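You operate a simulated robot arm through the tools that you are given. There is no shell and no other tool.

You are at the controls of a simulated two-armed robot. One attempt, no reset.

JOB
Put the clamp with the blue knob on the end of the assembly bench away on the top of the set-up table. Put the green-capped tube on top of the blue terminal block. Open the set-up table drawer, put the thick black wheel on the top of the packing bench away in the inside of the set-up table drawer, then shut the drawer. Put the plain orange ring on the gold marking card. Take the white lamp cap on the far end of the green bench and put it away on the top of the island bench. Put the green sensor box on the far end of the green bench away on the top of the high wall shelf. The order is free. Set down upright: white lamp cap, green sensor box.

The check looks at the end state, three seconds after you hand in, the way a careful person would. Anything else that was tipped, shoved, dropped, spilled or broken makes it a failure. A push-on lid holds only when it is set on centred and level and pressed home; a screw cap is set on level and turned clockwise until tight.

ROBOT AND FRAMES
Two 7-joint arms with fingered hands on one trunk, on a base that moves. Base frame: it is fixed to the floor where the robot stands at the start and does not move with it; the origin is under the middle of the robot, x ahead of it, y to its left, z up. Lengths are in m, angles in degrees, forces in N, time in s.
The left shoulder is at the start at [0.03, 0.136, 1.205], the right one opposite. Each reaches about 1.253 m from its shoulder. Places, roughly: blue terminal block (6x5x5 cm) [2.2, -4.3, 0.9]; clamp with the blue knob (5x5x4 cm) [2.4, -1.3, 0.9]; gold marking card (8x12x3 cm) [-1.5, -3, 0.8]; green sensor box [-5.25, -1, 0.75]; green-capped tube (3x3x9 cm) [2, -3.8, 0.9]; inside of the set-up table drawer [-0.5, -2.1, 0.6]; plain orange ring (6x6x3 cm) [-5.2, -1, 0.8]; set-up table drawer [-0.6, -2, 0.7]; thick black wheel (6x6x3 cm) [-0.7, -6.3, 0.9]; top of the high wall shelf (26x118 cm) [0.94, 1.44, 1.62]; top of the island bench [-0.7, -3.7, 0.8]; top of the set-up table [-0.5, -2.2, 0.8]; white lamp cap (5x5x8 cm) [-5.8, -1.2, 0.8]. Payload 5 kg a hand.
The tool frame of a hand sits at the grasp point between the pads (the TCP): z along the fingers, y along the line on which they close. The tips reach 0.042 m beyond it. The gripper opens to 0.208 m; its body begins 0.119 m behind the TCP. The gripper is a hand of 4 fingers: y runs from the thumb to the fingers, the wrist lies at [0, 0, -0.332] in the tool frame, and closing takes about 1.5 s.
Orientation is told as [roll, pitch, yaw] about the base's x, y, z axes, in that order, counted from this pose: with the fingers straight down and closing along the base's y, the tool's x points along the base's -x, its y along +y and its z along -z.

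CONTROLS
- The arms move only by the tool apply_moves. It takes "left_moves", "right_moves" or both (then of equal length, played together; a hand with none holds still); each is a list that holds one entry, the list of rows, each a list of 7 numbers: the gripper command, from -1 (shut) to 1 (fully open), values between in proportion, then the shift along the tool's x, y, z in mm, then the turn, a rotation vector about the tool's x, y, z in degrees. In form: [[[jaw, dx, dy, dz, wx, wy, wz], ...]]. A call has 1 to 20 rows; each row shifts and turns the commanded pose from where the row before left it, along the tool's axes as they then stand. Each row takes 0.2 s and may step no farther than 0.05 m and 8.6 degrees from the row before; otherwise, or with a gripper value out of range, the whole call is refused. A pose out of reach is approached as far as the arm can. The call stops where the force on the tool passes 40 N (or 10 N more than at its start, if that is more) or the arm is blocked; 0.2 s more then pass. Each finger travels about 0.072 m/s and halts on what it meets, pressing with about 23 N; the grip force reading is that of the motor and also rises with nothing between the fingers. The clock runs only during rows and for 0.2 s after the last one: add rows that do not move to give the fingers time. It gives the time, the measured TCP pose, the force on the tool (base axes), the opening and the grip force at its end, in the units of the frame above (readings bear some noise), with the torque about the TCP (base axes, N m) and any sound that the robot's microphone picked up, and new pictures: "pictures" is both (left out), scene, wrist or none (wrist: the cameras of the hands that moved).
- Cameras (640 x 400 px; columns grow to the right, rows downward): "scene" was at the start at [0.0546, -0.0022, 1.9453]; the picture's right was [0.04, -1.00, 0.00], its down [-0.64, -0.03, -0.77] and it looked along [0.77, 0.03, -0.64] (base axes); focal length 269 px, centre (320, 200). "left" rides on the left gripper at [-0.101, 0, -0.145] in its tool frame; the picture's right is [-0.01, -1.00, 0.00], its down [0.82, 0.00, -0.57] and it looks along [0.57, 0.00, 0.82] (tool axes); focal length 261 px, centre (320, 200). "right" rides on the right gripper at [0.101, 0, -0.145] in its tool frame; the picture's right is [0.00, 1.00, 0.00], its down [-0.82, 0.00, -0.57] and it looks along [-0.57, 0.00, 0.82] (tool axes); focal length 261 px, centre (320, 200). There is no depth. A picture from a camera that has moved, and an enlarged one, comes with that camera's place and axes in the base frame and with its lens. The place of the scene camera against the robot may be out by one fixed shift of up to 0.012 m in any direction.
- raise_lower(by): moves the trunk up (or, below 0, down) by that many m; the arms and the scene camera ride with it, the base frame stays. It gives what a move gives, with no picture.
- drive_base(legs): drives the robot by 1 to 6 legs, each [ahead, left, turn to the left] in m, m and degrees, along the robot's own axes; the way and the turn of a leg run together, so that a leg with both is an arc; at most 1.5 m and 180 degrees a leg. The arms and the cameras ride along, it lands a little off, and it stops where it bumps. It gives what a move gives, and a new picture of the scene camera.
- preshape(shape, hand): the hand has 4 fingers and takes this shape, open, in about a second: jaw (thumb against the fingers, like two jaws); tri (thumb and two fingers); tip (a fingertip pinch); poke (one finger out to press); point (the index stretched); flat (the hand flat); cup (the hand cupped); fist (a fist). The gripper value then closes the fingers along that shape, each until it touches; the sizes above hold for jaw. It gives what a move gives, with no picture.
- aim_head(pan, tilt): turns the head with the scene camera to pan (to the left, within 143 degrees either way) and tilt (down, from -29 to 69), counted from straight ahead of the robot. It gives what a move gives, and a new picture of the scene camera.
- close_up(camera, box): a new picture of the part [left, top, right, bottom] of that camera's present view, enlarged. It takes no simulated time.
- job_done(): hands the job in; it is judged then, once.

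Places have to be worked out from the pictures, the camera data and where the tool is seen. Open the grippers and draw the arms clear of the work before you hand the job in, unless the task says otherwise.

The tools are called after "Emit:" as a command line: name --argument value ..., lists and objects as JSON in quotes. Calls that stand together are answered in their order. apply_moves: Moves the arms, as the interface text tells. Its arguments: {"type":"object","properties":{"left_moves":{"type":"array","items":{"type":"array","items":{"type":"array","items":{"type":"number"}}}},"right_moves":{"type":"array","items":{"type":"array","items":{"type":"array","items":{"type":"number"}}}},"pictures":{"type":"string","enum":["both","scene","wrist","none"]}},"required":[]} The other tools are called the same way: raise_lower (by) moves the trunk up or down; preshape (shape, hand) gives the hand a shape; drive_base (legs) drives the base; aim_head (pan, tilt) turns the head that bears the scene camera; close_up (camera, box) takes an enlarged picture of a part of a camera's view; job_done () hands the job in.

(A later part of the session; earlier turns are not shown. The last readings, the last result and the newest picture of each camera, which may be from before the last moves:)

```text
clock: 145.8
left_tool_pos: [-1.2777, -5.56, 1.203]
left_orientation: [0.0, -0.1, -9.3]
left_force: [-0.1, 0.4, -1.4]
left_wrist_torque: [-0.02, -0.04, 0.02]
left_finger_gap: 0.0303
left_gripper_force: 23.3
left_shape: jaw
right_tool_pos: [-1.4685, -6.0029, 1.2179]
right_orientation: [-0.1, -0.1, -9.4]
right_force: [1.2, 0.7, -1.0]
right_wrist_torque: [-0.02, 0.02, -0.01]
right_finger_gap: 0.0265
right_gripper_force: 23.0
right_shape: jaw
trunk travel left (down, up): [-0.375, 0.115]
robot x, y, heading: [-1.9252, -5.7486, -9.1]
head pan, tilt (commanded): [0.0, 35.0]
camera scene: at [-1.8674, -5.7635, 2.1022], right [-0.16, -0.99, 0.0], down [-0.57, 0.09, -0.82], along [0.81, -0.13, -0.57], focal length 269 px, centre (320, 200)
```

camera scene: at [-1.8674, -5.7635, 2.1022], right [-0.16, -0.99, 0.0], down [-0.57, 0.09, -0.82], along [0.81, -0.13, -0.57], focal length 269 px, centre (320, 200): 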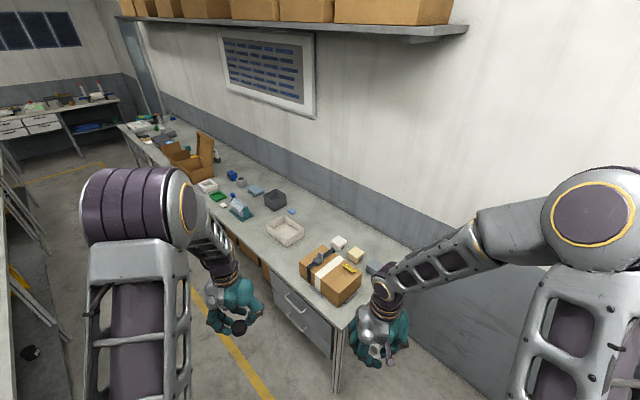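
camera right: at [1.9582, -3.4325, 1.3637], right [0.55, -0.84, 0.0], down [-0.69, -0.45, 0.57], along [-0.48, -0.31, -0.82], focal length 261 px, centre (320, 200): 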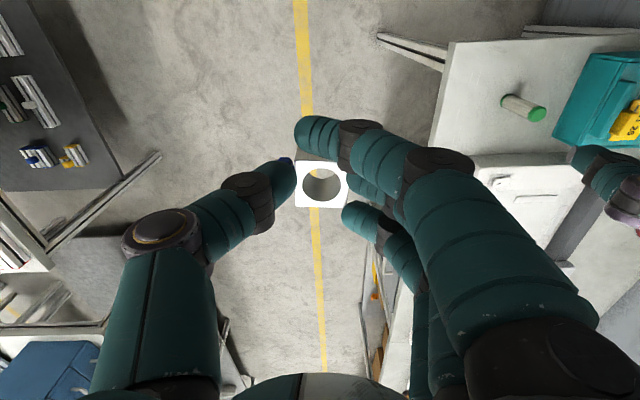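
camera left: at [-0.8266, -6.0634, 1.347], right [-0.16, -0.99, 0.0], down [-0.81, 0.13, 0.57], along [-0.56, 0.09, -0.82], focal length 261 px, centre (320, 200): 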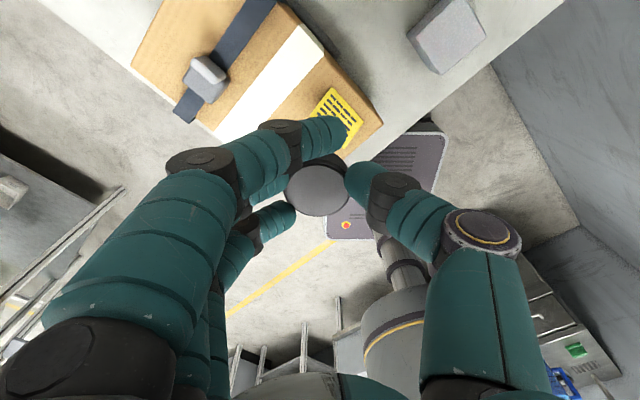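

Both items are held. I turn left toward -u (heading ≈125°) and look at the way ahead.

Emit:
drive_base --legs '[[0, 0, 134.4]]'

Emit:
aim_head --pan 0 --tilt 25

Emit:
aim_head --pan -45 --tilt 25

```text
clock: 151.7
left_tool_pos: [-2.5128, -5.4223, 1.203]
left_orientation: [0.0, -0.1, 125.4]
left_force: [0.2, 0.8, -0.9]
left_wrist_torque: [0.03, 0.03, 0.0]
left_finger_gap: 0.0304
left_gripper_force: 22.8
left_shape: jaw
right_tool_pos: [-2.0631, -5.2456, 1.2185]
right_orientation: [0.1, 0.2, 125.3]
right_force: [-0.4, 1.0, -1.5]
right_wrist_torque: [0.02, -0.03, 0.01]
right_finger_gap: 0.0268
right_gripper_force: 23.3
right_shape: jaw
trunk travel left (down, up): [-0.375, 0.115]
robot x, y, heading: [-1.9228, -5.7485, 125.1]
head pan, tilt (commanded): [0.0, 35.0]
camera scene: at [-1.959, -5.7067, 2.1022], right [0.82, 0.58, 0.0], down [0.33, -0.47, -0.82], along [-0.47, 0.67, -0.57], focal length 269 px, centre (320, 200)
```

scene: 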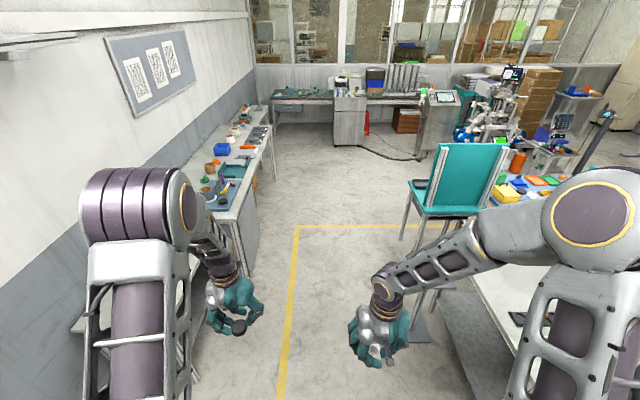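

```text
clock: 152.4
left_tool_pos: [-2.5118, -5.4233, 1.2034]
left_orientation: [0.0, 0.1, 125.4]
left_force: [0.4, 0.0, -0.8]
left_wrist_torque: [-0.02, 0.04, -0.02]
left_finger_gap: 0.0305
left_gripper_force: 22.3
left_shape: jaw
right_tool_pos: [-2.0626, -5.2451, 1.2181]
right_orientation: [-0.1, 0.1, 125.3]
right_force: [-0.4, -0.2, -1.1]
right_wrist_torque: [-0.01, -0.03, 0.02]
right_finger_gap: 0.0264
right_gripper_force: 22.9
right_shape: jaw
trunk travel left (down, up): [-0.375, 0.115]
robot x, y, heading: [-1.9209, -5.75, 125.2]
head pan, tilt (commanded): [0.0, 25.0]
camera scene: at [-1.9613, -5.7033, 2.118], right [0.82, 0.58, 0.0], down [0.24, -0.35, -0.91], along [-0.52, 0.74, -0.42], focal length 269 px, centre (320, 200)
```

scene: 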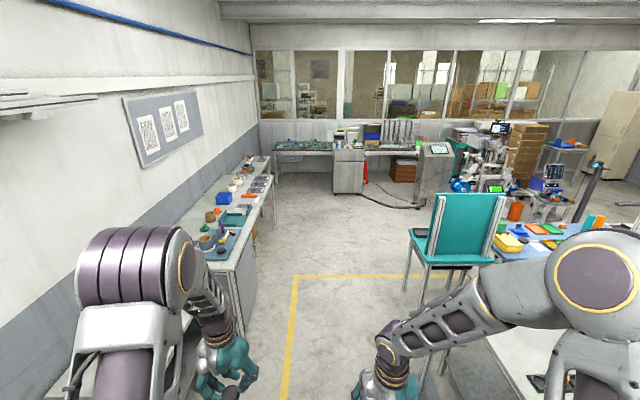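

```text
clock: 153.6
left_tool_pos: [-2.5133, -5.4225, 1.2035]
left_orientation: [0.1, -0.1, 125.4]
left_force: [0.2, -0.6, -0.4]
left_wrist_torque: [0.0, -0.02, 0.01]
left_finger_gap: 0.0303
left_gripper_force: 22.8
left_shape: jaw
right_tool_pos: [-2.0616, -5.2452, 1.2182]
right_orientation: [0.0, 0.1, 125.4]
right_force: [0.6, -0.5, -1.1]
right_wrist_torque: [0.01, -0.03, -0.01]
right_finger_gap: 0.0265
right_gripper_force: 22.8
right_shape: jaw
trunk travel left (down, up): [-0.375, 0.115]
robot x, y, heading: [-1.9211, -5.7456, 125.2]
head pan, tilt (commanded): [-45.0, 25.0]
camera scene: at [-1.8926, -5.6875, 2.118], right [0.99, -0.17, 0.0], down [-0.07, -0.42, -0.91], along [0.15, 0.89, -0.42], focal length 269 px, centre (320, 200)
```

scene: 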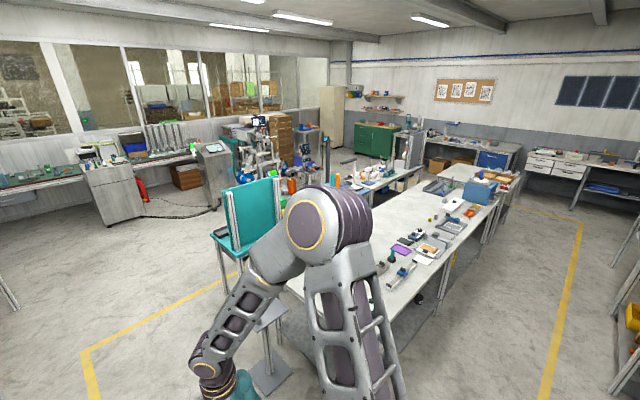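

The way along -u is clear (chair and small stand stay to my right). I drive ahead in two legs toward the front aisle.

Emit:
drive_base --legs '[[1.45, 0, 0]]'

Emit:
aim_head --pan -45 --tilt 30

```text
clock: 160.7
left_tool_pos: [-3.3351, -4.2482, 1.2029]
left_orientation: [0.1, 0.0, 125.0]
left_force: [0.3, 0.4, -0.1]
left_wrist_torque: [0.0, -0.03, -0.01]
left_finger_gap: 0.0302
left_gripper_force: 23.2
left_shape: jaw
right_tool_pos: [-2.8841, -4.0736, 1.2194]
right_orientation: [0.0, 0.1, 125.0]
right_force: [0.3, 0.6, -0.8]
right_wrist_torque: [0.0, -0.04, 0.0]
right_finger_gap: 0.0265
right_gripper_force: 22.5
right_shape: jaw
trunk travel left (down, up): [-0.375, 0.115]
robot x, y, heading: [-2.7482, -4.5782, 124.9]
head pan, tilt (commanded): [-45.0, 25.0]
camera scene: at [-2.7168, -4.5158, 2.118], right [0.98, -0.17, 0.0], down [-0.07, -0.42, -0.91], along [0.16, 0.89, -0.42], focal length 269 px, centre (320, 200)
```

scene: 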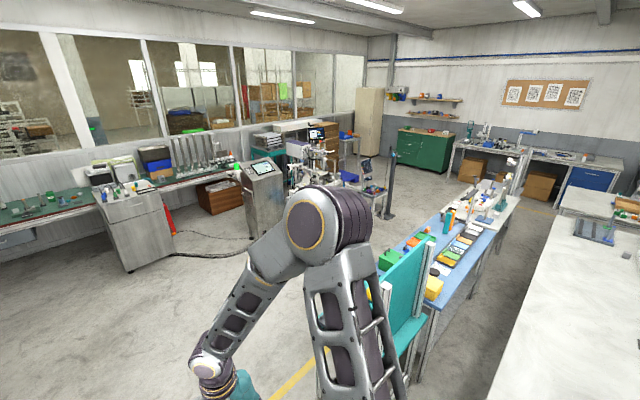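

```text
clock: 161.3
left_tool_pos: [-3.3354, -4.2472, 1.2022]
left_orientation: [0.1, 0.1, 125.0]
left_force: [-0.4, -0.3, -0.6]
left_wrist_torque: [0.0, 0.03, 0.03]
left_finger_gap: 0.0302
left_gripper_force: 22.7
left_shape: jaw
right_tool_pos: [-2.8836, -4.072, 1.2176]
right_orientation: [0.1, 0.1, 124.9]
right_force: [0.1, 0.4, -1.5]
right_wrist_torque: [-0.07, -0.03, 0.02]
right_finger_gap: 0.0266
right_gripper_force: 22.5
right_shape: jaw
trunk travel left (down, up): [-0.375, 0.115]
robot x, y, heading: [-2.7422, -4.5774, 124.7]
head pan, tilt (commanded): [-45.0, 30.0]
camera scene: at [-2.7172, -4.5173, 2.1101], right [0.98, -0.17, 0.0], down [-0.09, -0.49, -0.87], along [0.15, 0.85, -0.5], focal length 269 px, centre (320, 200)
```

scene: 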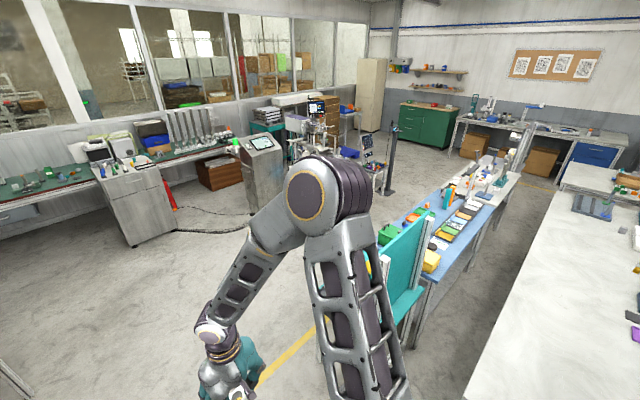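

Continue ahead to u≈0.7, then turn right into the front aisle.

Emit:
drive_base --legs '[[1.42, 0, 0], [0, 0, -89.5]]'

Emit:
aim_head --pan 0 --tilt 25

```text
clock: 172.2
left_tool_pos: [-3.2455, -2.8294, 1.2037]
left_orientation: [0.1, 0.0, 35.7]
left_force: [0.0, -1.0, -0.3]
left_wrist_torque: [-0.01, 0.02, 0.0]
left_finger_gap: 0.0301
left_gripper_force: 22.9
left_shape: jaw
right_tool_pos: [-3.0669, -3.2797, 1.2179]
right_orientation: [-0.1, 0.0, 35.5]
right_force: [-0.7, -0.4, -2.0]
right_wrist_torque: [-0.01, 0.01, -0.01]
right_finger_gap: 0.0262
right_gripper_force: 23.1
right_shape: jaw
trunk travel left (down, up): [-0.375, 0.115]
robot x, y, heading: [-3.5713, -3.4203, 35.5]
head pan, tilt (commanded): [-45.0, 30.0]
camera scene: at [-3.5049, -3.4581, 2.11], right [-0.16, -0.99, 0.0], down [-0.49, 0.08, -0.87], along [0.85, -0.14, -0.5], focal length 269 px, centre (320, 200)
```

scene: 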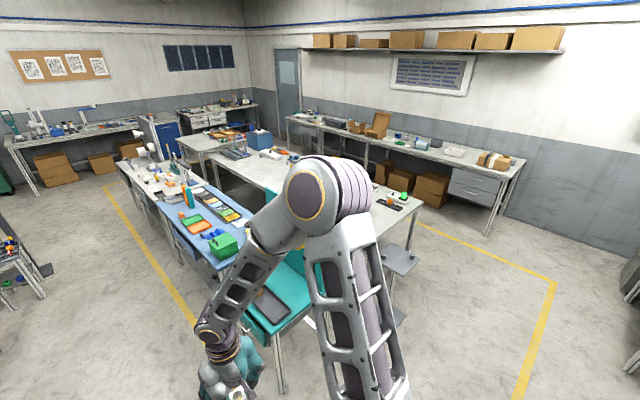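

```text
clock: 173.4
left_tool_pos: [-3.2453, -2.8311, 1.2033]
left_orientation: [-0.1, 0.0, 35.6]
left_force: [0.3, -0.4, -1.2]
left_wrist_torque: [0.01, 0.02, -0.01]
left_finger_gap: 0.0301
left_gripper_force: 22.7
left_shape: jaw
right_tool_pos: [-3.0668, -3.2797, 1.2188]
right_orientation: [0.1, 0.2, 35.4]
right_force: [-0.1, 0.2, -2.0]
right_wrist_torque: [-0.01, 0.04, -0.01]
right_finger_gap: 0.0261
right_gripper_force: 23.0
right_shape: jaw
trunk travel left (down, up): [-0.375, 0.115]
robot x, y, heading: [-3.5685, -3.4209, 35.5]
head pan, tilt (commanded): [0.0, 25.0]
camera scene: at [-3.5191, -3.3897, 2.118], right [0.58, -0.81, 0.0], down [-0.34, -0.25, -0.91], along [0.74, 0.53, -0.42], focal length 269 px, centre (320, 200)
```

scene: 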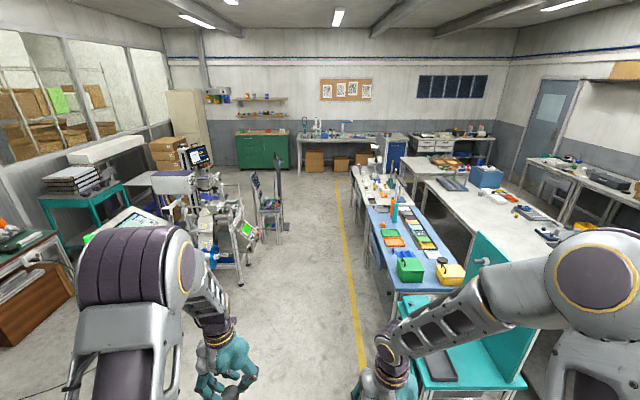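

A very good view down the aisle. I zoom at the blue bench to see the gold card among the coloured cards.

Emit:
close_up --camera "scene" --box '[350, 160, 510, 290]'

Emit:
close_up --camera "scene" --box '[160, 130, 420, 290]'

```text
3.08 times, centred on (430, 225) of scene
camera zoom: at [-3.5191, -3.3897, 2.118], right [0.58, -0.81, 0.0], down [-0.34, -0.25, -0.91], along [0.74, 0.53, -0.42], focal length 827 px, centre (-18, 123)
```

zoom: 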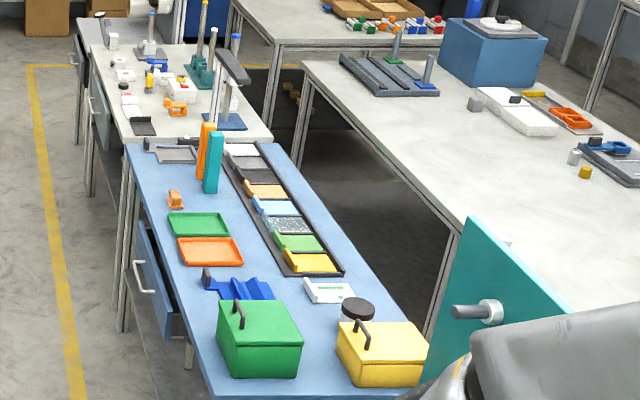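

```text
2.46 times, centred on (290, 210) of scene
camera zoom: at [-3.5191, -3.3897, 2.118], right [0.58, -0.81, 0.0], down [-0.34, -0.25, -0.91], along [0.74, 0.53, -0.42], focal length 662 px, centre (394, 175)
```

zoom: 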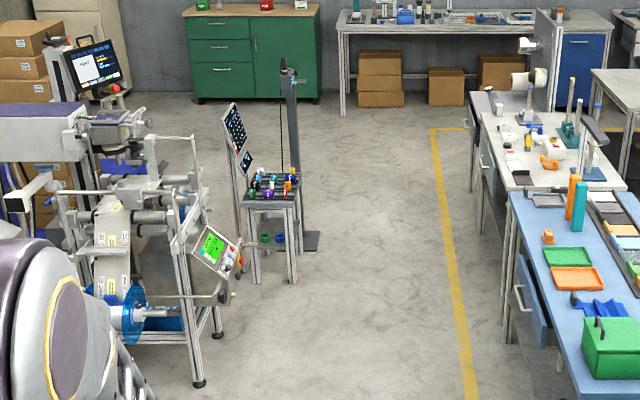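

The gold card is the nearest one in the card rack on the blue bench (~[-1.43,-3.02]). I drive along the aisle to look at the set-up table.

Emit:
drive_base --legs '[[1.45, 0.1, 0], [1.0, 0, 0]]'

Emit:
aim_head --pan -35 --tilt 35

```text
clock: 185.3
left_tool_pos: [-1.3165, -1.3305, 1.2034]
left_orientation: [-0.1, 0.1, 35.9]
left_force: [0.0, -0.3, -0.3]
left_wrist_torque: [0.02, 0.01, 0.04]
left_finger_gap: 0.0301
left_gripper_force: 22.6
left_shape: jaw
right_tool_pos: [-1.1367, -1.7779, 1.2182]
right_orientation: [0.0, 0.1, 35.8]
right_force: [-0.1, 0.0, -2.3]
right_wrist_torque: [-0.06, 0.03, 0.03]
right_finger_gap: 0.0263
right_gripper_force: 22.8
right_shape: jaw
trunk travel left (down, up): [-0.375, 0.115]
robot x, y, heading: [-1.6387, -1.9251, 36.0]
head pan, tilt (commanded): [0.0, 25.0]
camera scene: at [-1.5877, -1.89, 2.118], right [0.59, -0.81, 0.0], down [-0.34, -0.25, -0.91], along [0.73, 0.53, -0.42], focal length 269 px, centre (320, 200)
```

scene: 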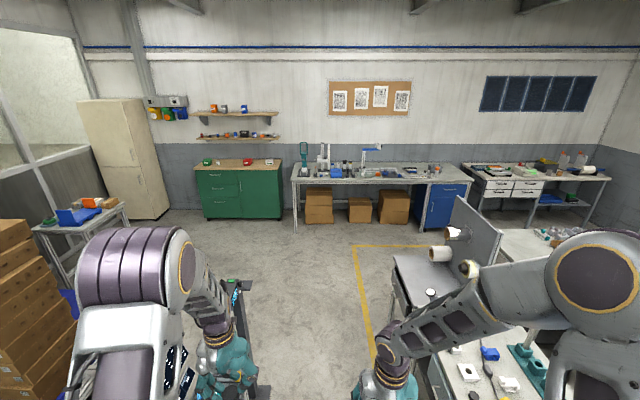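

```text
clock: 186.3
left_tool_pos: [-1.3179, -1.3296, 1.2029]
left_orientation: [0.0, 0.1, 35.9]
left_force: [-0.5, 0.0, -1.0]
left_wrist_torque: [0.0, -0.03, -0.02]
left_finger_gap: 0.0304
left_gripper_force: 22.9
left_shape: jaw
right_tool_pos: [-1.1361, -1.7776, 1.2194]
right_orientation: [0.0, 0.1, 35.8]
right_force: [0.3, -0.5, -1.2]
right_wrist_torque: [-0.03, 0.07, -0.01]
right_finger_gap: 0.0266
right_gripper_force: 23.3
right_shape: jaw
trunk travel left (down, up): [-0.375, 0.115]
robot x, y, heading: [-1.6359, -1.9194, 35.5]
head pan, tilt (commanded): [-35.0, 35.0]
camera scene: at [-1.5746, -1.9427, 2.1023], right [0.01, -1.0, 0.0], down [-0.57, -0.01, -0.82], along [0.82, 0.01, -0.57], focal length 269 px, centre (320, 200)
```

scene: 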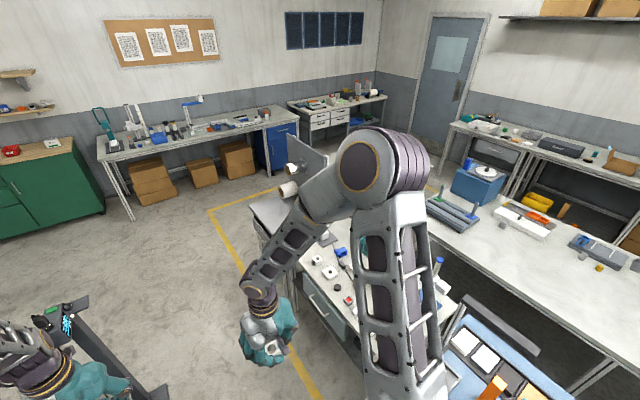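

I raise the trunk a bit more so the hands clear the posts on the benches, then turn right to face the set-up table row.

Emit:
raise_lower --by 0.1

Emit:
drive_base --legs '[[0, 0, -90.2]]'

Emit:
aim_head --pan 20 --tilt 45

```text
clock: 187.7
left_tool_pos: [-1.3169, -1.3293, 1.3024]
left_orientation: [0.0, 0.1, 35.8]
left_force: [-0.2, 0.6, -0.5]
left_wrist_torque: [-0.01, 0.02, 0.06]
left_finger_gap: 0.0305
left_gripper_force: 23.1
left_shape: jaw
right_tool_pos: [-1.135, -1.7775, 1.3185]
right_orientation: [0.0, 0.1, 35.8]
right_force: [0.6, 1.2, -1.7]
right_wrist_torque: [0.0, 0.05, 0.0]
right_finger_gap: 0.0264
right_gripper_force: 23.2
right_shape: jaw
trunk travel left (down, up): [-0.475, 0.015]
robot x, y, heading: [-1.6354, -1.9247, 36.0]
head pan, tilt (commanded): [-35.0, 35.0]
```

```text
clock: 191.9
left_tool_pos: [-1.0453, -2.2418, 1.3027]
left_orientation: [0.0, 0.0, -54.1]
left_force: [-0.2, 0.5, -1.0]
left_wrist_torque: [0.0, 0.0, 0.0]
left_finger_gap: 0.03
left_gripper_force: 23.5
left_shape: jaw
right_tool_pos: [-1.4947, -2.4238, 1.3188]
right_orientation: [0.0, 0.1, -54.1]
right_force: [-0.5, 0.2, -0.8]
right_wrist_torque: [0.03, -0.01, 0.0]
right_finger_gap: 0.0262
right_gripper_force: 22.9
right_shape: jaw
trunk travel left (down, up): [-0.475, 0.015]
robot x, y, heading: [-1.6354, -1.9204, -53.9]
head pan, tilt (commanded): [-35.0, 35.0]
camera scene: at [-1.6548, -1.9912, 2.2022], right [-1.0, -0.02, 0.0], down [-0.01, 0.57, -0.82], along [0.01, -0.82, -0.57], focal length 269 px, centre (320, 200)
```

scene: 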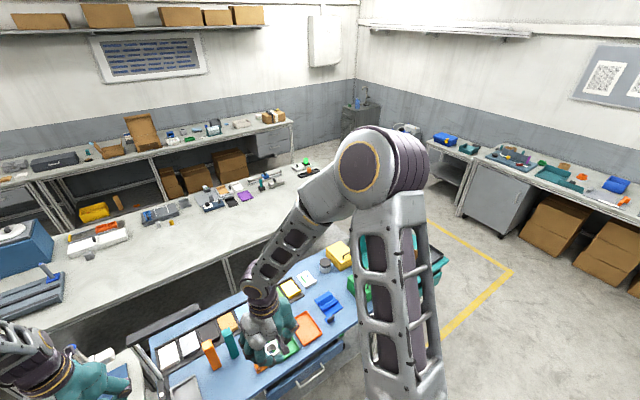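

```text
clock: 193.1
left_tool_pos: [-1.0454, -2.2417, 1.3026]
left_orientation: [0.1, 0.0, -54.2]
left_force: [0.3, 0.0, -0.8]
left_wrist_torque: [-0.02, 0.0, 0.0]
left_finger_gap: 0.0302
left_gripper_force: 23.4
left_shape: jaw
right_tool_pos: [-1.4943, -2.4228, 1.319]
right_orientation: [-0.1, 0.2, -54.1]
right_force: [0.8, 0.0, -1.8]
right_wrist_torque: [0.05, 0.01, 0.02]
right_finger_gap: 0.0266
right_gripper_force: 22.9
right_shape: jaw
trunk travel left (down, up): [-0.475, 0.015]
robot x, y, heading: [-1.6353, -1.921, -54.2]
head pan, tilt (commanded): [20.0, 45.0]
camera scene: at [-1.5889, -1.949, 2.1874], right [-0.56, -0.83, 0.0], down [-0.59, 0.4, -0.71], along [0.59, -0.4, -0.71], focal length 269 px, centre (320, 200)
```

scene: 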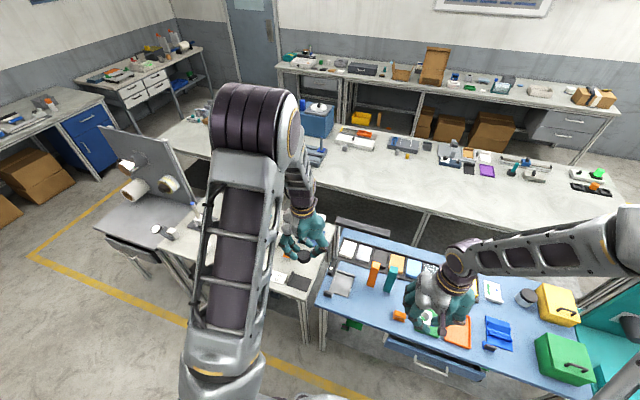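

I slide left 0.75 m to stand in front of the set-up table and look down at it.

Emit:
drive_base --legs '[[-0.05, 0.75, -0.5]]'

Emit:
aim_head --pan 0 --tilt 50

```text
clock: 197.2
left_tool_pos: [-0.4764, -1.7661, 1.3047]
left_orientation: [0.0, 0.0, -54.2]
left_force: [-0.1, -0.5, -0.8]
left_wrist_torque: [0.01, -0.03, -0.01]
left_finger_gap: 0.03
left_gripper_force: 23.5
left_shape: jaw
right_tool_pos: [-0.9246, -1.9462, 1.3178]
right_orientation: [0.0, 0.1, -54.0]
right_force: [-1.2, 0.0, -0.8]
right_wrist_torque: [0.03, 0.02, 0.0]
right_finger_gap: 0.0264
right_gripper_force: 22.7
right_shape: jaw
trunk travel left (down, up): [-0.475, 0.015]
robot x, y, heading: [-1.0672, -1.4479, -54.1]
head pan, tilt (commanded): [20.0, 45.0]
camera scene: at [-1.019, -1.4733, 2.1874], right [-0.56, -0.83, 0.0], down [-0.59, 0.4, -0.71], along [0.59, -0.4, -0.71], focal length 269 px, centre (320, 200)
```

scene: 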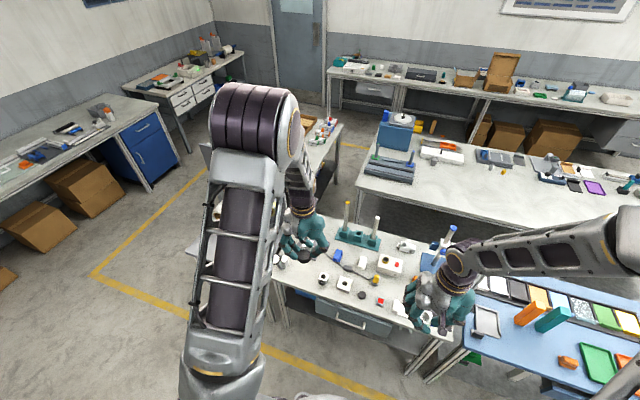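

```text
clock: 198.0
left_tool_pos: [-0.4747, -1.7647, 1.3034]
left_orientation: [0.1, 0.0, -54.0]
left_force: [-0.1, -0.1, -0.9]
left_wrist_torque: [-0.01, -0.01, -0.01]
left_finger_gap: 0.0299
left_gripper_force: 23.4
left_shape: jaw
right_tool_pos: [-0.9237, -1.9479, 1.3183]
right_orientation: [0.0, 0.1, -54.1]
right_force: [-0.3, 0.2, -2.0]
right_wrist_torque: [0.01, 0.02, 0.01]
right_finger_gap: 0.0262
right_gripper_force: 23.0
right_shape: jaw
trunk travel left (down, up): [-0.475, 0.015]
robot x, y, heading: [-1.0676, -1.4441, -54.1]
head pan, tilt (commanded): [0.0, 50.0]
camera scene: at [-1.0409, -1.4898, 2.1805], right [-0.81, -0.59, 0.0], down [-0.45, 0.62, -0.64], along [0.38, -0.52, -0.77], focal length 269 px, centre (320, 200)
```

scene: 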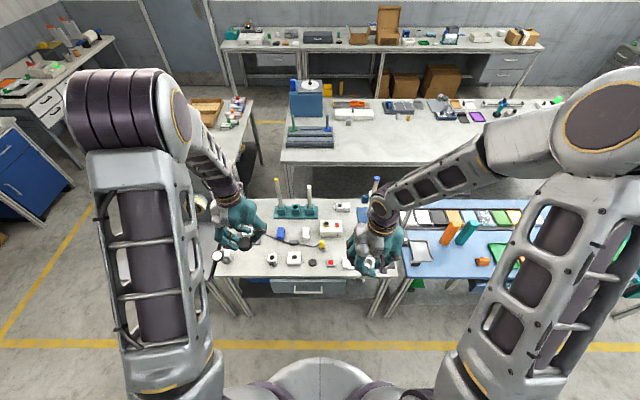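

I zoom in on the set-up table's top and drawer.

Emit:
close_up --camera "scene" --box '[200, 170, 420, 310]'

```text
2.86 times, centred on (310, 240) of scene
camera zoom: at [-1.0409, -1.4898, 2.1805], right [-0.81, -0.59, 0.0], down [-0.45, 0.62, -0.64], along [0.38, -0.52, -0.77], focal length 768 px, centre (349, 86)
```

zoom: 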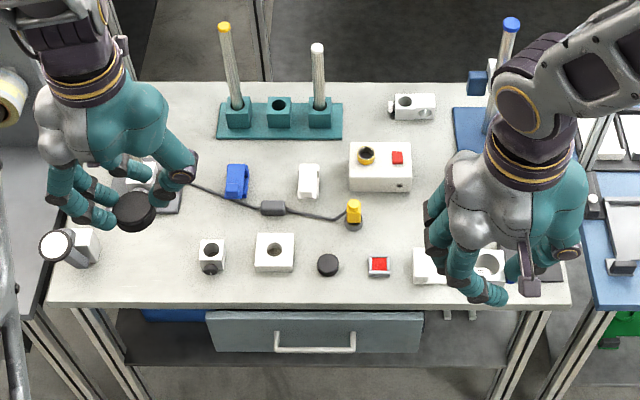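

I check what lies beneath the right hand with its wrist camera.

Emit:
apply_moves --right_moves '[[[-1, 0, 0, 0, 0, 0, 0]]]' --pictures "wrist"

```text
clock: 198.4
left_tool_pos: [-0.4754, -1.7655, 1.3016]
left_orientation: [0.0, -0.1, -54.1]
left_force: [-0.3, 0.7, 0.1]
left_wrist_torque: [-0.03, 0.03, 0.0]
left_finger_gap: 0.0302
left_gripper_force: 23.1
left_shape: jaw
right_tool_pos: [-0.9235, -1.9471, 1.3178]
right_orientation: [0.1, 0.1, -54.1]
right_force: [0.6, 1.3, -1.6]
right_wrist_torque: [-0.03, 0.0, -0.02]
right_finger_gap: 0.026
right_gripper_force: 23.0
right_shape: jaw
trunk travel left (down, up): [-0.475, 0.015]
robot x, y, heading: [-1.0662, -1.4473, -54.2]
head pan, tilt (commanded): [0.0, 50.0]
camera right: at [-0.9819, -1.8636, 1.4637], right [0.81, 0.58, 0.0], down [0.48, -0.67, 0.57], along [0.33, -0.46, -0.82], focal length 261 px, centre (320, 200)
```

right: 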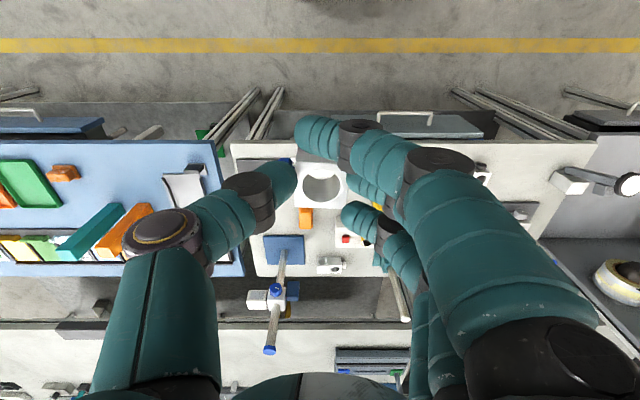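

I move the right hand aside to see the rest of the table top.

Emit:
apply_moves --right_moves '[[[-1, 10, -45, 0, 0, 0, 0], [-1, 10, -45, 0, 0, 0, 0], [-1, 10, -45, 0, 0, 0, 0], [-1, 10, -45, 0, 0, 0, 0], [-1, 0, 0, 0, 0, 0, 0]]]' --pictures "none"

Emit:
close_up --camera "scene" --box '[200, 170, 440, 320]'

```text
clock: 199.6
left_tool_pos: [-0.4743, -1.7668, 1.3025]
left_orientation: [0.0, 0.0, -54.1]
left_force: [0.6, -0.4, -1.5]
left_wrist_torque: [-0.03, 0.05, -0.01]
left_finger_gap: 0.0299
left_gripper_force: 23.1
left_shape: jaw
right_tool_pos: [-1.0906, -2.0204, 1.3193]
right_orientation: [-0.1, 0.1, -54.1]
right_force: [1.7, -0.1, -0.5]
right_wrist_torque: [0.02, 0.12, 0.02]
right_finger_gap: 0.0262
right_gripper_force: 22.9
right_shape: jaw
trunk travel left (down, up): [-0.475, 0.015]
robot x, y, heading: [-1.069, -1.4441, -54.1]
head pan, tilt (commanded): [0.0, 50.0]
```

```text
2.67 times, centred on (320, 245) of scene
camera zoom: at [-1.0389, -1.4895, 2.1805], right [-0.81, -0.59, 0.0], down [-0.45, 0.62, -0.64], along [0.38, -0.52, -0.77], focal length 717 px, centre (320, 80)
```

zoom: 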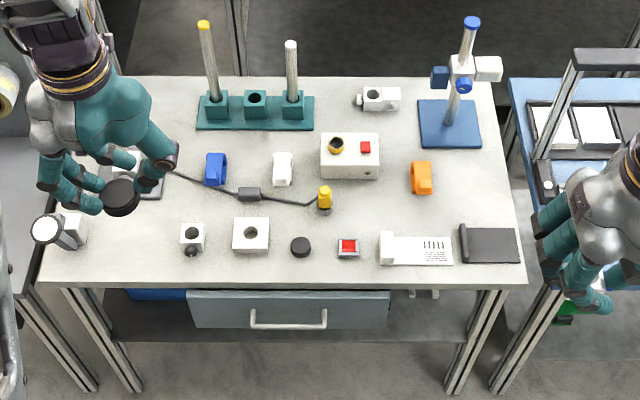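

The free area right of the orange clip (~[-0.82,-2.38]) suits the clamp. I lower nothing yet, drive 0.1 m ahead, then bring the right hand over that spot.

Emit:
drive_base --legs '[[0.1, -0.04, -0.3]]'

Emit:
close_up --camera "scene" --box '[200, 170, 440, 320]'

```text
clock: 200.8
left_tool_pos: [-0.4511, -1.8745, 1.3029]
left_orientation: [0.1, 0.1, -54.4]
left_force: [0.5, -0.1, -0.9]
left_wrist_torque: [0.03, 0.03, -0.01]
left_finger_gap: 0.0301
left_gripper_force: 23.1
left_shape: jaw
right_tool_pos: [-1.068, -2.1248, 1.318]
right_orientation: [0.0, 0.0, -54.4]
right_force: [0.1, 0.0, -1.6]
right_wrist_torque: [0.06, 0.06, 0.0]
right_finger_gap: 0.0262
right_gripper_force: 23.3
right_shape: jaw
trunk travel left (down, up): [-0.475, 0.015]
robot x, y, heading: [-1.0408, -1.5482, -54.3]
head pan, tilt (commanded): [0.0, 50.0]
camera scene: at [-1.0141, -1.5954, 2.1805], right [-0.81, -0.58, 0.0], down [-0.45, 0.62, -0.64], along [0.37, -0.52, -0.77], focal length 269 px, centre (320, 200)
```

scene: 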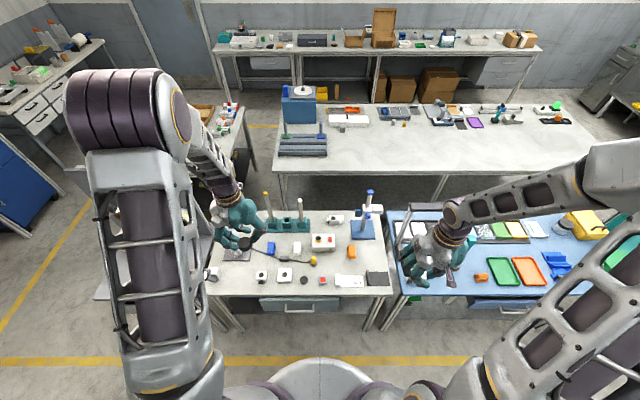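

```text
2.67 times, centred on (320, 245) of scene
camera zoom: at [-1.0141, -1.5954, 2.1805], right [-0.81, -0.58, 0.0], down [-0.45, 0.62, -0.64], along [0.37, -0.52, -0.77], focal length 717 px, centre (320, 80)
```

zoom: 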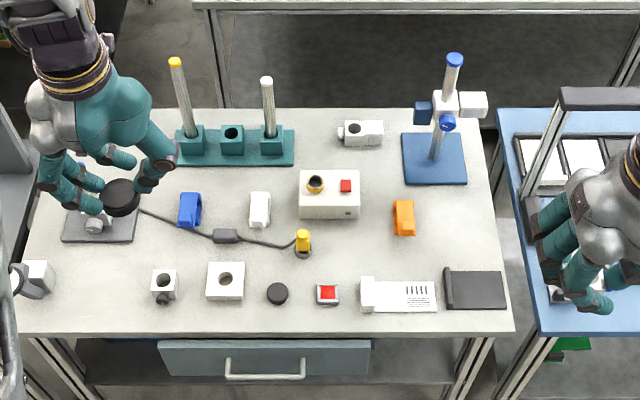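

Spot ≈[-0.817,-2.377]. I move the right hand over it at height, then down to z≈1.0 and check.

Emit:
apply_moves --right_moves '[[[-1, -44, 7, 0, 0, 0, 0], [-1, -44, 7, 0, 0, 0, 0], [-1, -44, 7, 0, 0, 0, 0], [-1, -44, 7, 0, 0, 0, 0], [-1, -44, 7, 0, 0, 0, 0], [-1, -44, 7, 0, 0, 0, 0], [-1, -44, 7, 0, 0, 0, 0], [-1, -43, 8, 0, 0, 0, 0], [-1, 0, 0, 45, 0, 0, 0], [-1, 0, 0, 45, 0, 0, 0], [-1, 0, 0, 45, 0, 0, 0], [-1, 0, 0, 45, 0, 0, 0], [-1, 0, 0, 45, 0, 0, 0], [-1, 0, 0, 45, 0, 0, 0], [-1, 0, 0, 45, 0, 0, 0], [-1, 0, 0, 0, 0, 0, 0]]]'

Emit:
close_up --camera "scene" --box '[280, 170, 440, 300]'

```text
clock: 204.2
left_tool_pos: [-0.4529, -1.8725, 1.3037]
left_orientation: [-0.1, 0.0, -54.4]
left_force: [-0.5, 0.9, -1.1]
left_wrist_torque: [-0.08, -0.01, 0.05]
left_finger_gap: 0.0297
left_gripper_force: 23.4
left_shape: jaw
right_tool_pos: [-0.8188, -2.3774, 1.0034]
right_orientation: [0.0, 0.0, -54.5]
right_force: [0.7, 0.5, -0.5]
right_wrist_torque: [-0.06, 0.01, 0.01]
right_finger_gap: 0.0186
right_gripper_force: 22.9
right_shape: jaw
trunk travel left (down, up): [-0.475, 0.015]
robot x, y, heading: [-1.0402, -1.5476, -54.3]
head pan, tilt (commanded): [0.0, 50.0]
camera scene: at [-1.0148, -1.5932, 2.1806], right [-0.81, -0.58, 0.0], down [-0.45, 0.62, -0.64], along [0.37, -0.52, -0.77], focal length 269 px, centre (320, 200)
camera right: at [-0.8765, -2.2938, 1.1486], right [0.82, 0.58, 0.0], down [0.47, -0.67, 0.57], along [0.33, -0.47, -0.82], focal length 261 px, centre (320, 200)
```

scene: 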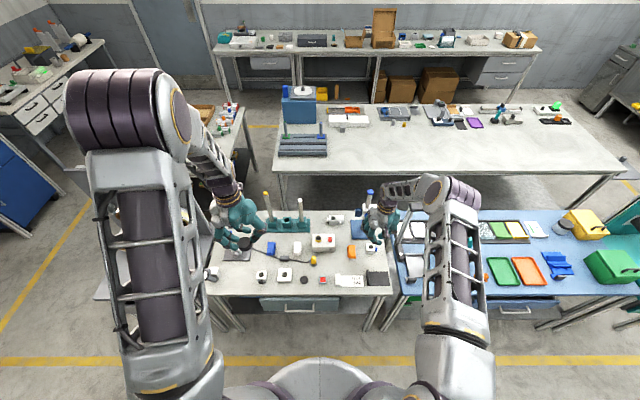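
right: 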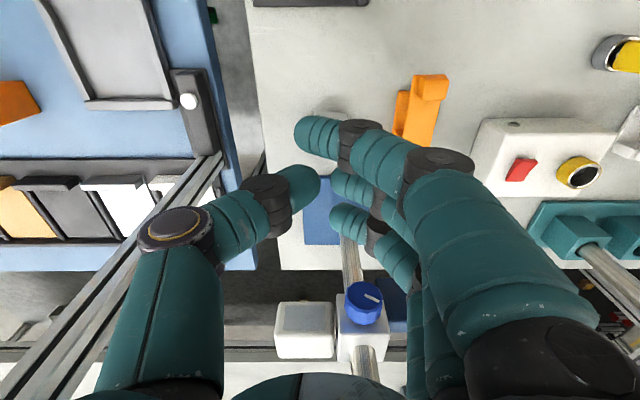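

```text
3.08 times, centred on (360, 235) of scene
camera zoom: at [-1.0148, -1.5932, 2.1806], right [-0.81, -0.58, 0.0], down [-0.45, 0.62, -0.64], along [0.37, -0.52, -0.77], focal length 827 px, centre (197, 92)
```

zoom: 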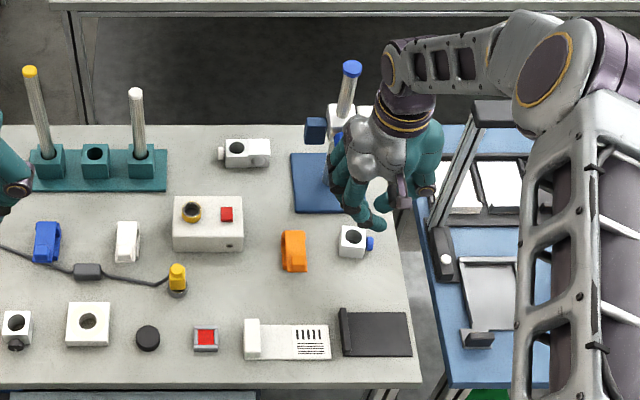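

The finger gap shrank and the clamp no longer shows between the fingers – it appears to have come down onto the table at the intended spot. I zoom in to check.

Emit:
close_up --camera "scene" --box '[340, 215, 400, 265]'

Emit:
close_up --camera "right" --box '[250, 60, 450, 200]'

```text
8.00 times, centred on (370, 240) of scene
camera zoom: at [-1.0148, -1.5932, 2.1806], right [-0.81, -0.58, 0.0], down [-0.45, 0.62, -0.64], along [0.37, -0.52, -0.77], focal length 2151 px, centre (-80, -120)
```

zoom: 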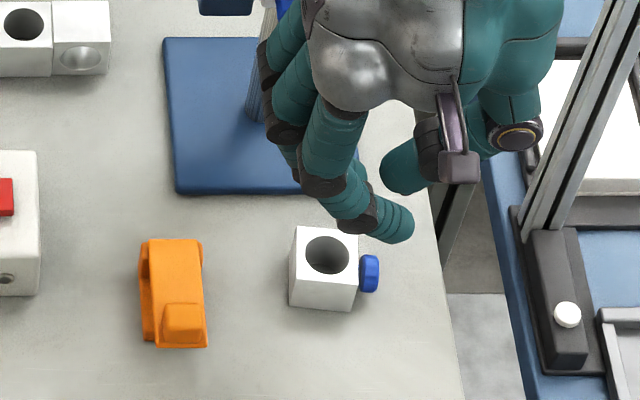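

```text
2.86 times, centred on (350, 130) of right
camera zoom: at [-0.8765, -2.2938, 1.1486], right [0.82, 0.58, 0.0], down [0.47, -0.67, 0.57], along [0.33, -0.47, -0.82], focal length 745 px, centre (234, 400)
```

zoom: 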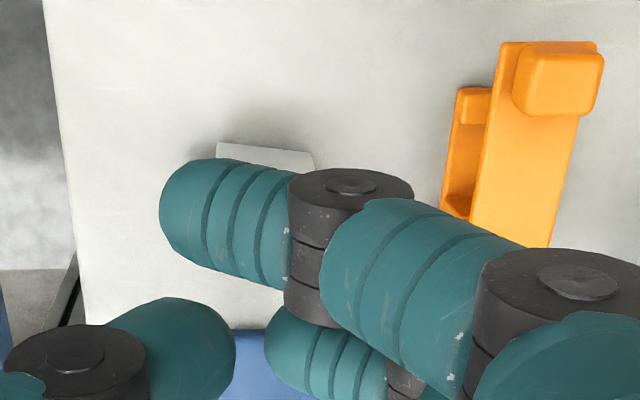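

The clamp is standing upright on the set-up table at the chosen spot – good. I raise the empty right hand straight up and pull it back.

Emit:
apply_moves --right_moves '[[[-1, 0, 0, -45, 0, 0, 0], [-1, 0, 0, -45, 0, 0, 0], [-1, 0, 0, -45, 0, 0, 0], [-1, 0, 0, -45, 0, 0, 0], [-1, 0, 0, -45, 0, 0, 0], [-1, 0, 0, -45, 0, 0, 0], [-1, 0, 0, -45, 0, 0, 0], [-1, 45, 0, 0, 0, 0, 0], [-1, 45, 0, 0, 0, 0, 0], [-1, 45, 0, 0, 0, 0, 0], [-1, 45, 0, 0, 0, 0, 0], [-1, 45, 0, 0, 0, 0, 0], [-1, 0, 0, 0, 0, 0, 0]]]' --pictures "scene"

Emit:
close_up --camera "scene" --box '[200, 190, 420, 330]'

```text
clock: 207.0
left_tool_pos: [-0.4503, -1.8733, 1.3028]
left_orientation: [0.1, 0.2, -54.4]
left_force: [0.8, -0.3, -1.1]
left_wrist_torque: [0.07, 0.05, 0.04]
left_finger_gap: 0.0303
left_gripper_force: 23.0
left_shape: jaw
right_tool_pos: [-0.9486, -2.1945, 1.3168]
right_orientation: [-0.1, 0.1, -54.5]
right_force: [1.6, -0.3, -0.2]
right_wrist_torque: [0.1, 0.03, 0.0]
right_finger_gap: 0.0187
right_gripper_force: 23.2
right_shape: jaw
trunk travel left (down, up): [-0.475, 0.015]
robot x, y, heading: [-1.041, -1.5531, -54.8]
head pan, tilt (commanded): [0.0, 50.0]
camera scene: at [-1.0134, -1.5959, 2.1804], right [-0.81, -0.58, 0.0], down [-0.45, 0.62, -0.64], along [0.37, -0.52, -0.77], focal length 269 px, centre (320, 200)
```

scene: 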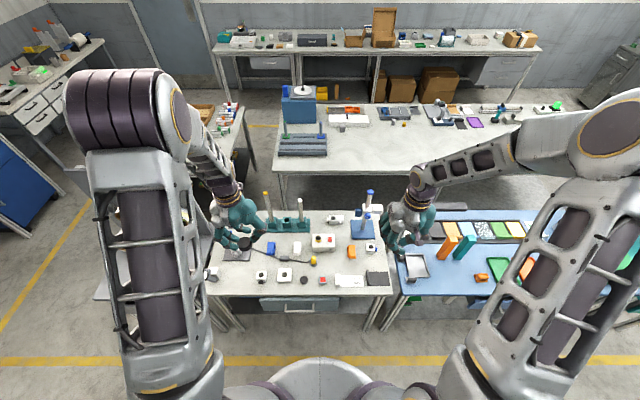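

```text
2.86 times, centred on (310, 260) of scene
camera zoom: at [-1.0134, -1.5959, 2.1804], right [-0.81, -0.58, 0.0], down [-0.45, 0.62, -0.64], along [0.37, -0.52, -0.77], focal length 768 px, centre (349, 29)
```

zoom: 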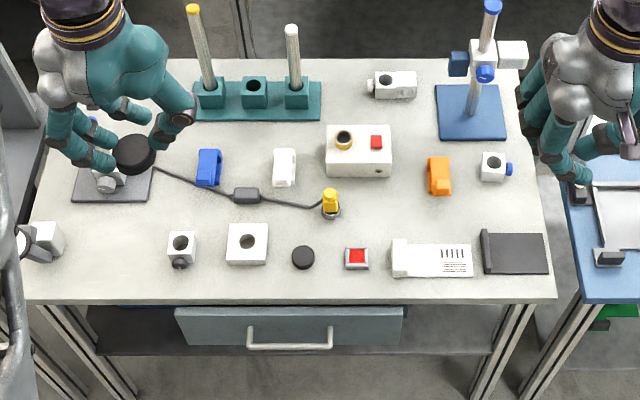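

Clamp is fine. Now for the drawer: I back off to the right and turn left ~35° so the handle is straight ahead with enough room for a horizontal grip.

Emit:
drive_base --legs '[[0, -0.4, 0], [-0.22, 0, 0], [0, 0, 35]]'

Emit:
aim_head --pan 0 --tilt 50

```text
clock: 212.4
left_tool_pos: [-0.819, -1.528, 1.3029]
left_orientation: [0.0, -0.1, -19.8]
left_force: [-0.8, 0.4, -1.1]
left_wrist_torque: [0.0, 0.0, 0.04]
left_finger_gap: 0.0301
left_gripper_force: 22.9
left_shape: jaw
right_tool_pos: [-1.0454, -2.0759, 1.3195]
right_orientation: [0.0, 0.1, -19.9]
right_force: [0.6, 0.4, 0.8]
right_wrist_torque: [0.0, 0.02, -0.01]
right_finger_gap: 0.0185
right_gripper_force: 23.0
right_shape: jaw
trunk travel left (down, up): [-0.475, 0.015]
robot x, y, heading: [-1.49, -1.6008, -20.0]
head pan, tilt (commanded): [0.0, 50.0]
camera scene: at [-1.4445, -1.6189, 2.1805], right [-0.34, -0.94, 0.0], down [-0.72, 0.26, -0.64], along [0.6, -0.22, -0.77], focal length 269 px, centre (320, 200)
```

scene: 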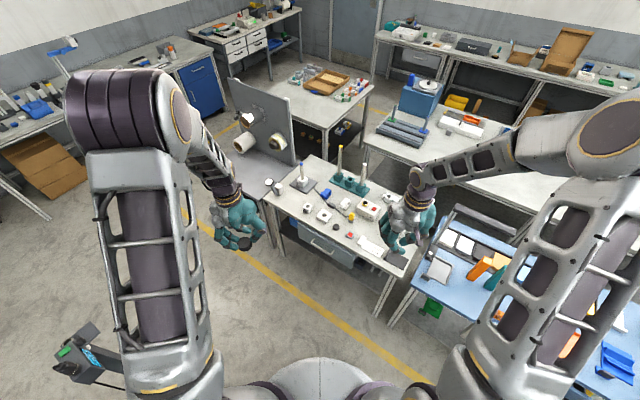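

```text
clock: 213.0
left_tool_pos: [-0.8186, -1.5288, 1.3033]
left_orientation: [0.0, 0.0, -19.8]
left_force: [-0.2, 0.5, -0.5]
left_wrist_torque: [-0.01, 0.0, 0.04]
left_finger_gap: 0.0302
left_gripper_force: 23.4
left_shape: jaw
right_tool_pos: [-1.0466, -2.0745, 1.3191]
right_orientation: [-0.1, 0.1, -19.8]
right_force: [0.5, 0.9, -0.1]
right_wrist_torque: [0.01, 0.01, 0.0]
right_finger_gap: 0.0189
right_gripper_force: 23.0
right_shape: jaw
trunk travel left (down, up): [-0.475, 0.015]
robot x, y, heading: [-1.4899, -1.5983, -20.3]
head pan, tilt (commanded): [0.0, 50.0]
camera scene: at [-1.4446, -1.6186, 2.1805], right [-0.34, -0.94, 0.0], down [-0.72, 0.26, -0.64], along [0.6, -0.22, -0.77], focal length 269 px, centre (320, 200)
```

scene: 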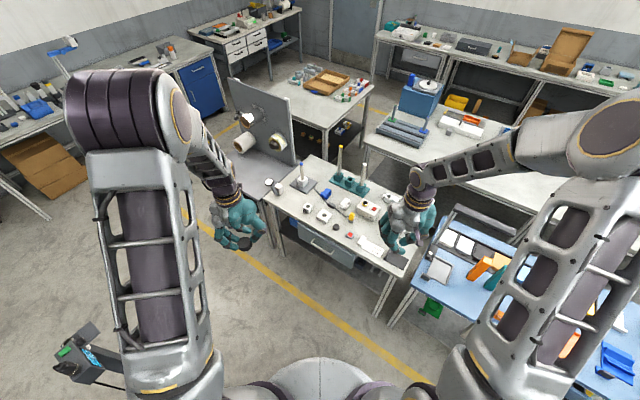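

I zoom on the drawer handle for its exact place and shape.

Emit:
close_up --camera "scene" --box '[270, 210, 390, 285]'

```text
5.33 times, centred on (330, 248) of scene
camera zoom: at [-1.4446, -1.6186, 2.1805], right [-0.34, -0.94, 0.0], down [-0.72, 0.26, -0.64], along [0.6, -0.22, -0.77], focal length 1434 px, centre (267, -53)
```

zoom: 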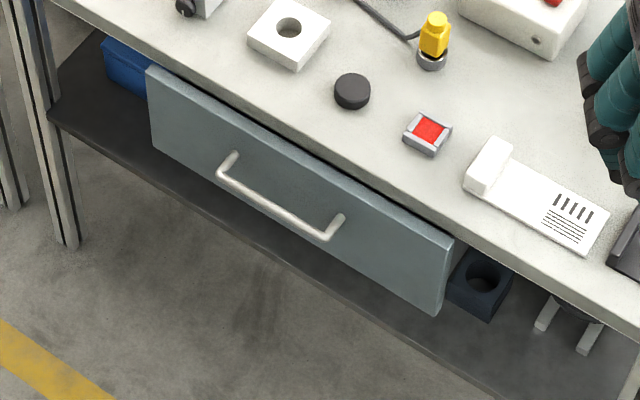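

Handle bar centre triangulates to about [-0.646,-1.922,0.69]. I draw the right hand in front of me, then lower the trunk.

Emit:
apply_moves --right_moves '[[[-1, 25, 45, 0, 0, 0, 0], [-0.7, 25, 45, 0, 0, 0, 0], [-0.4, 25, 45, 0, 0, 0, 0], [-0.4, 25, 45, 0, 0, 0, 0], [-0.4, 0, 0, 0, 0, 0, 0]]]' --pictures "none"

Emit:
raise_lower --by -0.3

Emit:
apply_moves --right_moves '[[[-0.4, 0, 0, 0, 0, 0, 0]]]' --pictures "scene"

```text
refused: row 1 steps farther than a row can; nothing moved
```

```text
clock: 216.0
left_tool_pos: [-0.8187, -1.5273, 1.0037]
left_orientation: [0.0, 0.0, -19.8]
left_force: [-1.1, -0.2, -0.3]
left_wrist_torque: [0.02, -0.04, -0.02]
left_finger_gap: 0.0303
left_gripper_force: 22.6
left_shape: jaw
right_tool_pos: [-1.0461, -2.0738, 1.0175]
right_orientation: [-0.1, 0.1, -19.9]
right_force: [0.8, 0.2, 0.9]
right_wrist_torque: [0.04, 0.0, 0.0]
right_finger_gap: 0.0186
right_gripper_force: 23.0
right_shape: jaw
trunk travel left (down, up): [-0.175, 0.315]
robot x, y, heading: [-1.4891, -1.5946, -19.8]
head pan, tilt (commanded): [0.0, 50.0]
```

```text
clock: 216.4
left_tool_pos: [-0.8189, -1.5291, 1.0032]
left_orientation: [0.0, -0.1, -19.8]
left_force: [-0.5, -0.5, -1.4]
left_wrist_torque: [-0.03, -0.02, 0.04]
left_finger_gap: 0.0301
left_gripper_force: 23.1
left_shape: jaw
right_tool_pos: [-1.0468, -2.0747, 1.0197]
right_orientation: [0.0, 0.1, -19.9]
right_force: [0.5, 0.4, -0.4]
right_wrist_torque: [0.02, 0.03, 0.01]
right_finger_gap: 0.0612
right_gripper_force: 0.1
right_shape: jaw
trunk travel left (down, up): [-0.175, 0.315]
robot x, y, heading: [-1.4884, -1.5985, -19.5]
head pan, tilt (commanded): [0.0, 50.0]
camera scene: at [-1.4448, -1.6188, 1.8806], right [-0.34, -0.94, 0.0], down [-0.72, 0.26, -0.64], along [0.6, -0.22, -0.77], focal length 269 px, centre (320, 200)
```

scene: 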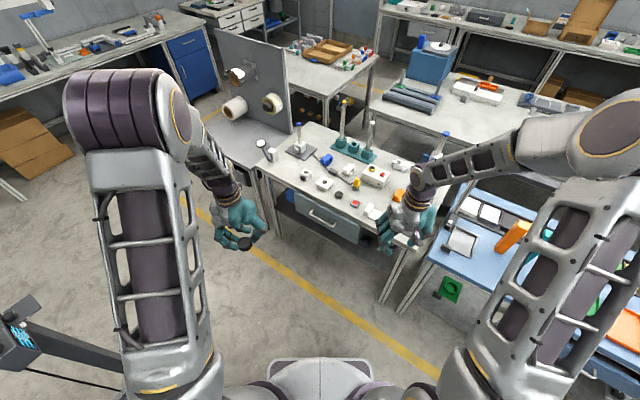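

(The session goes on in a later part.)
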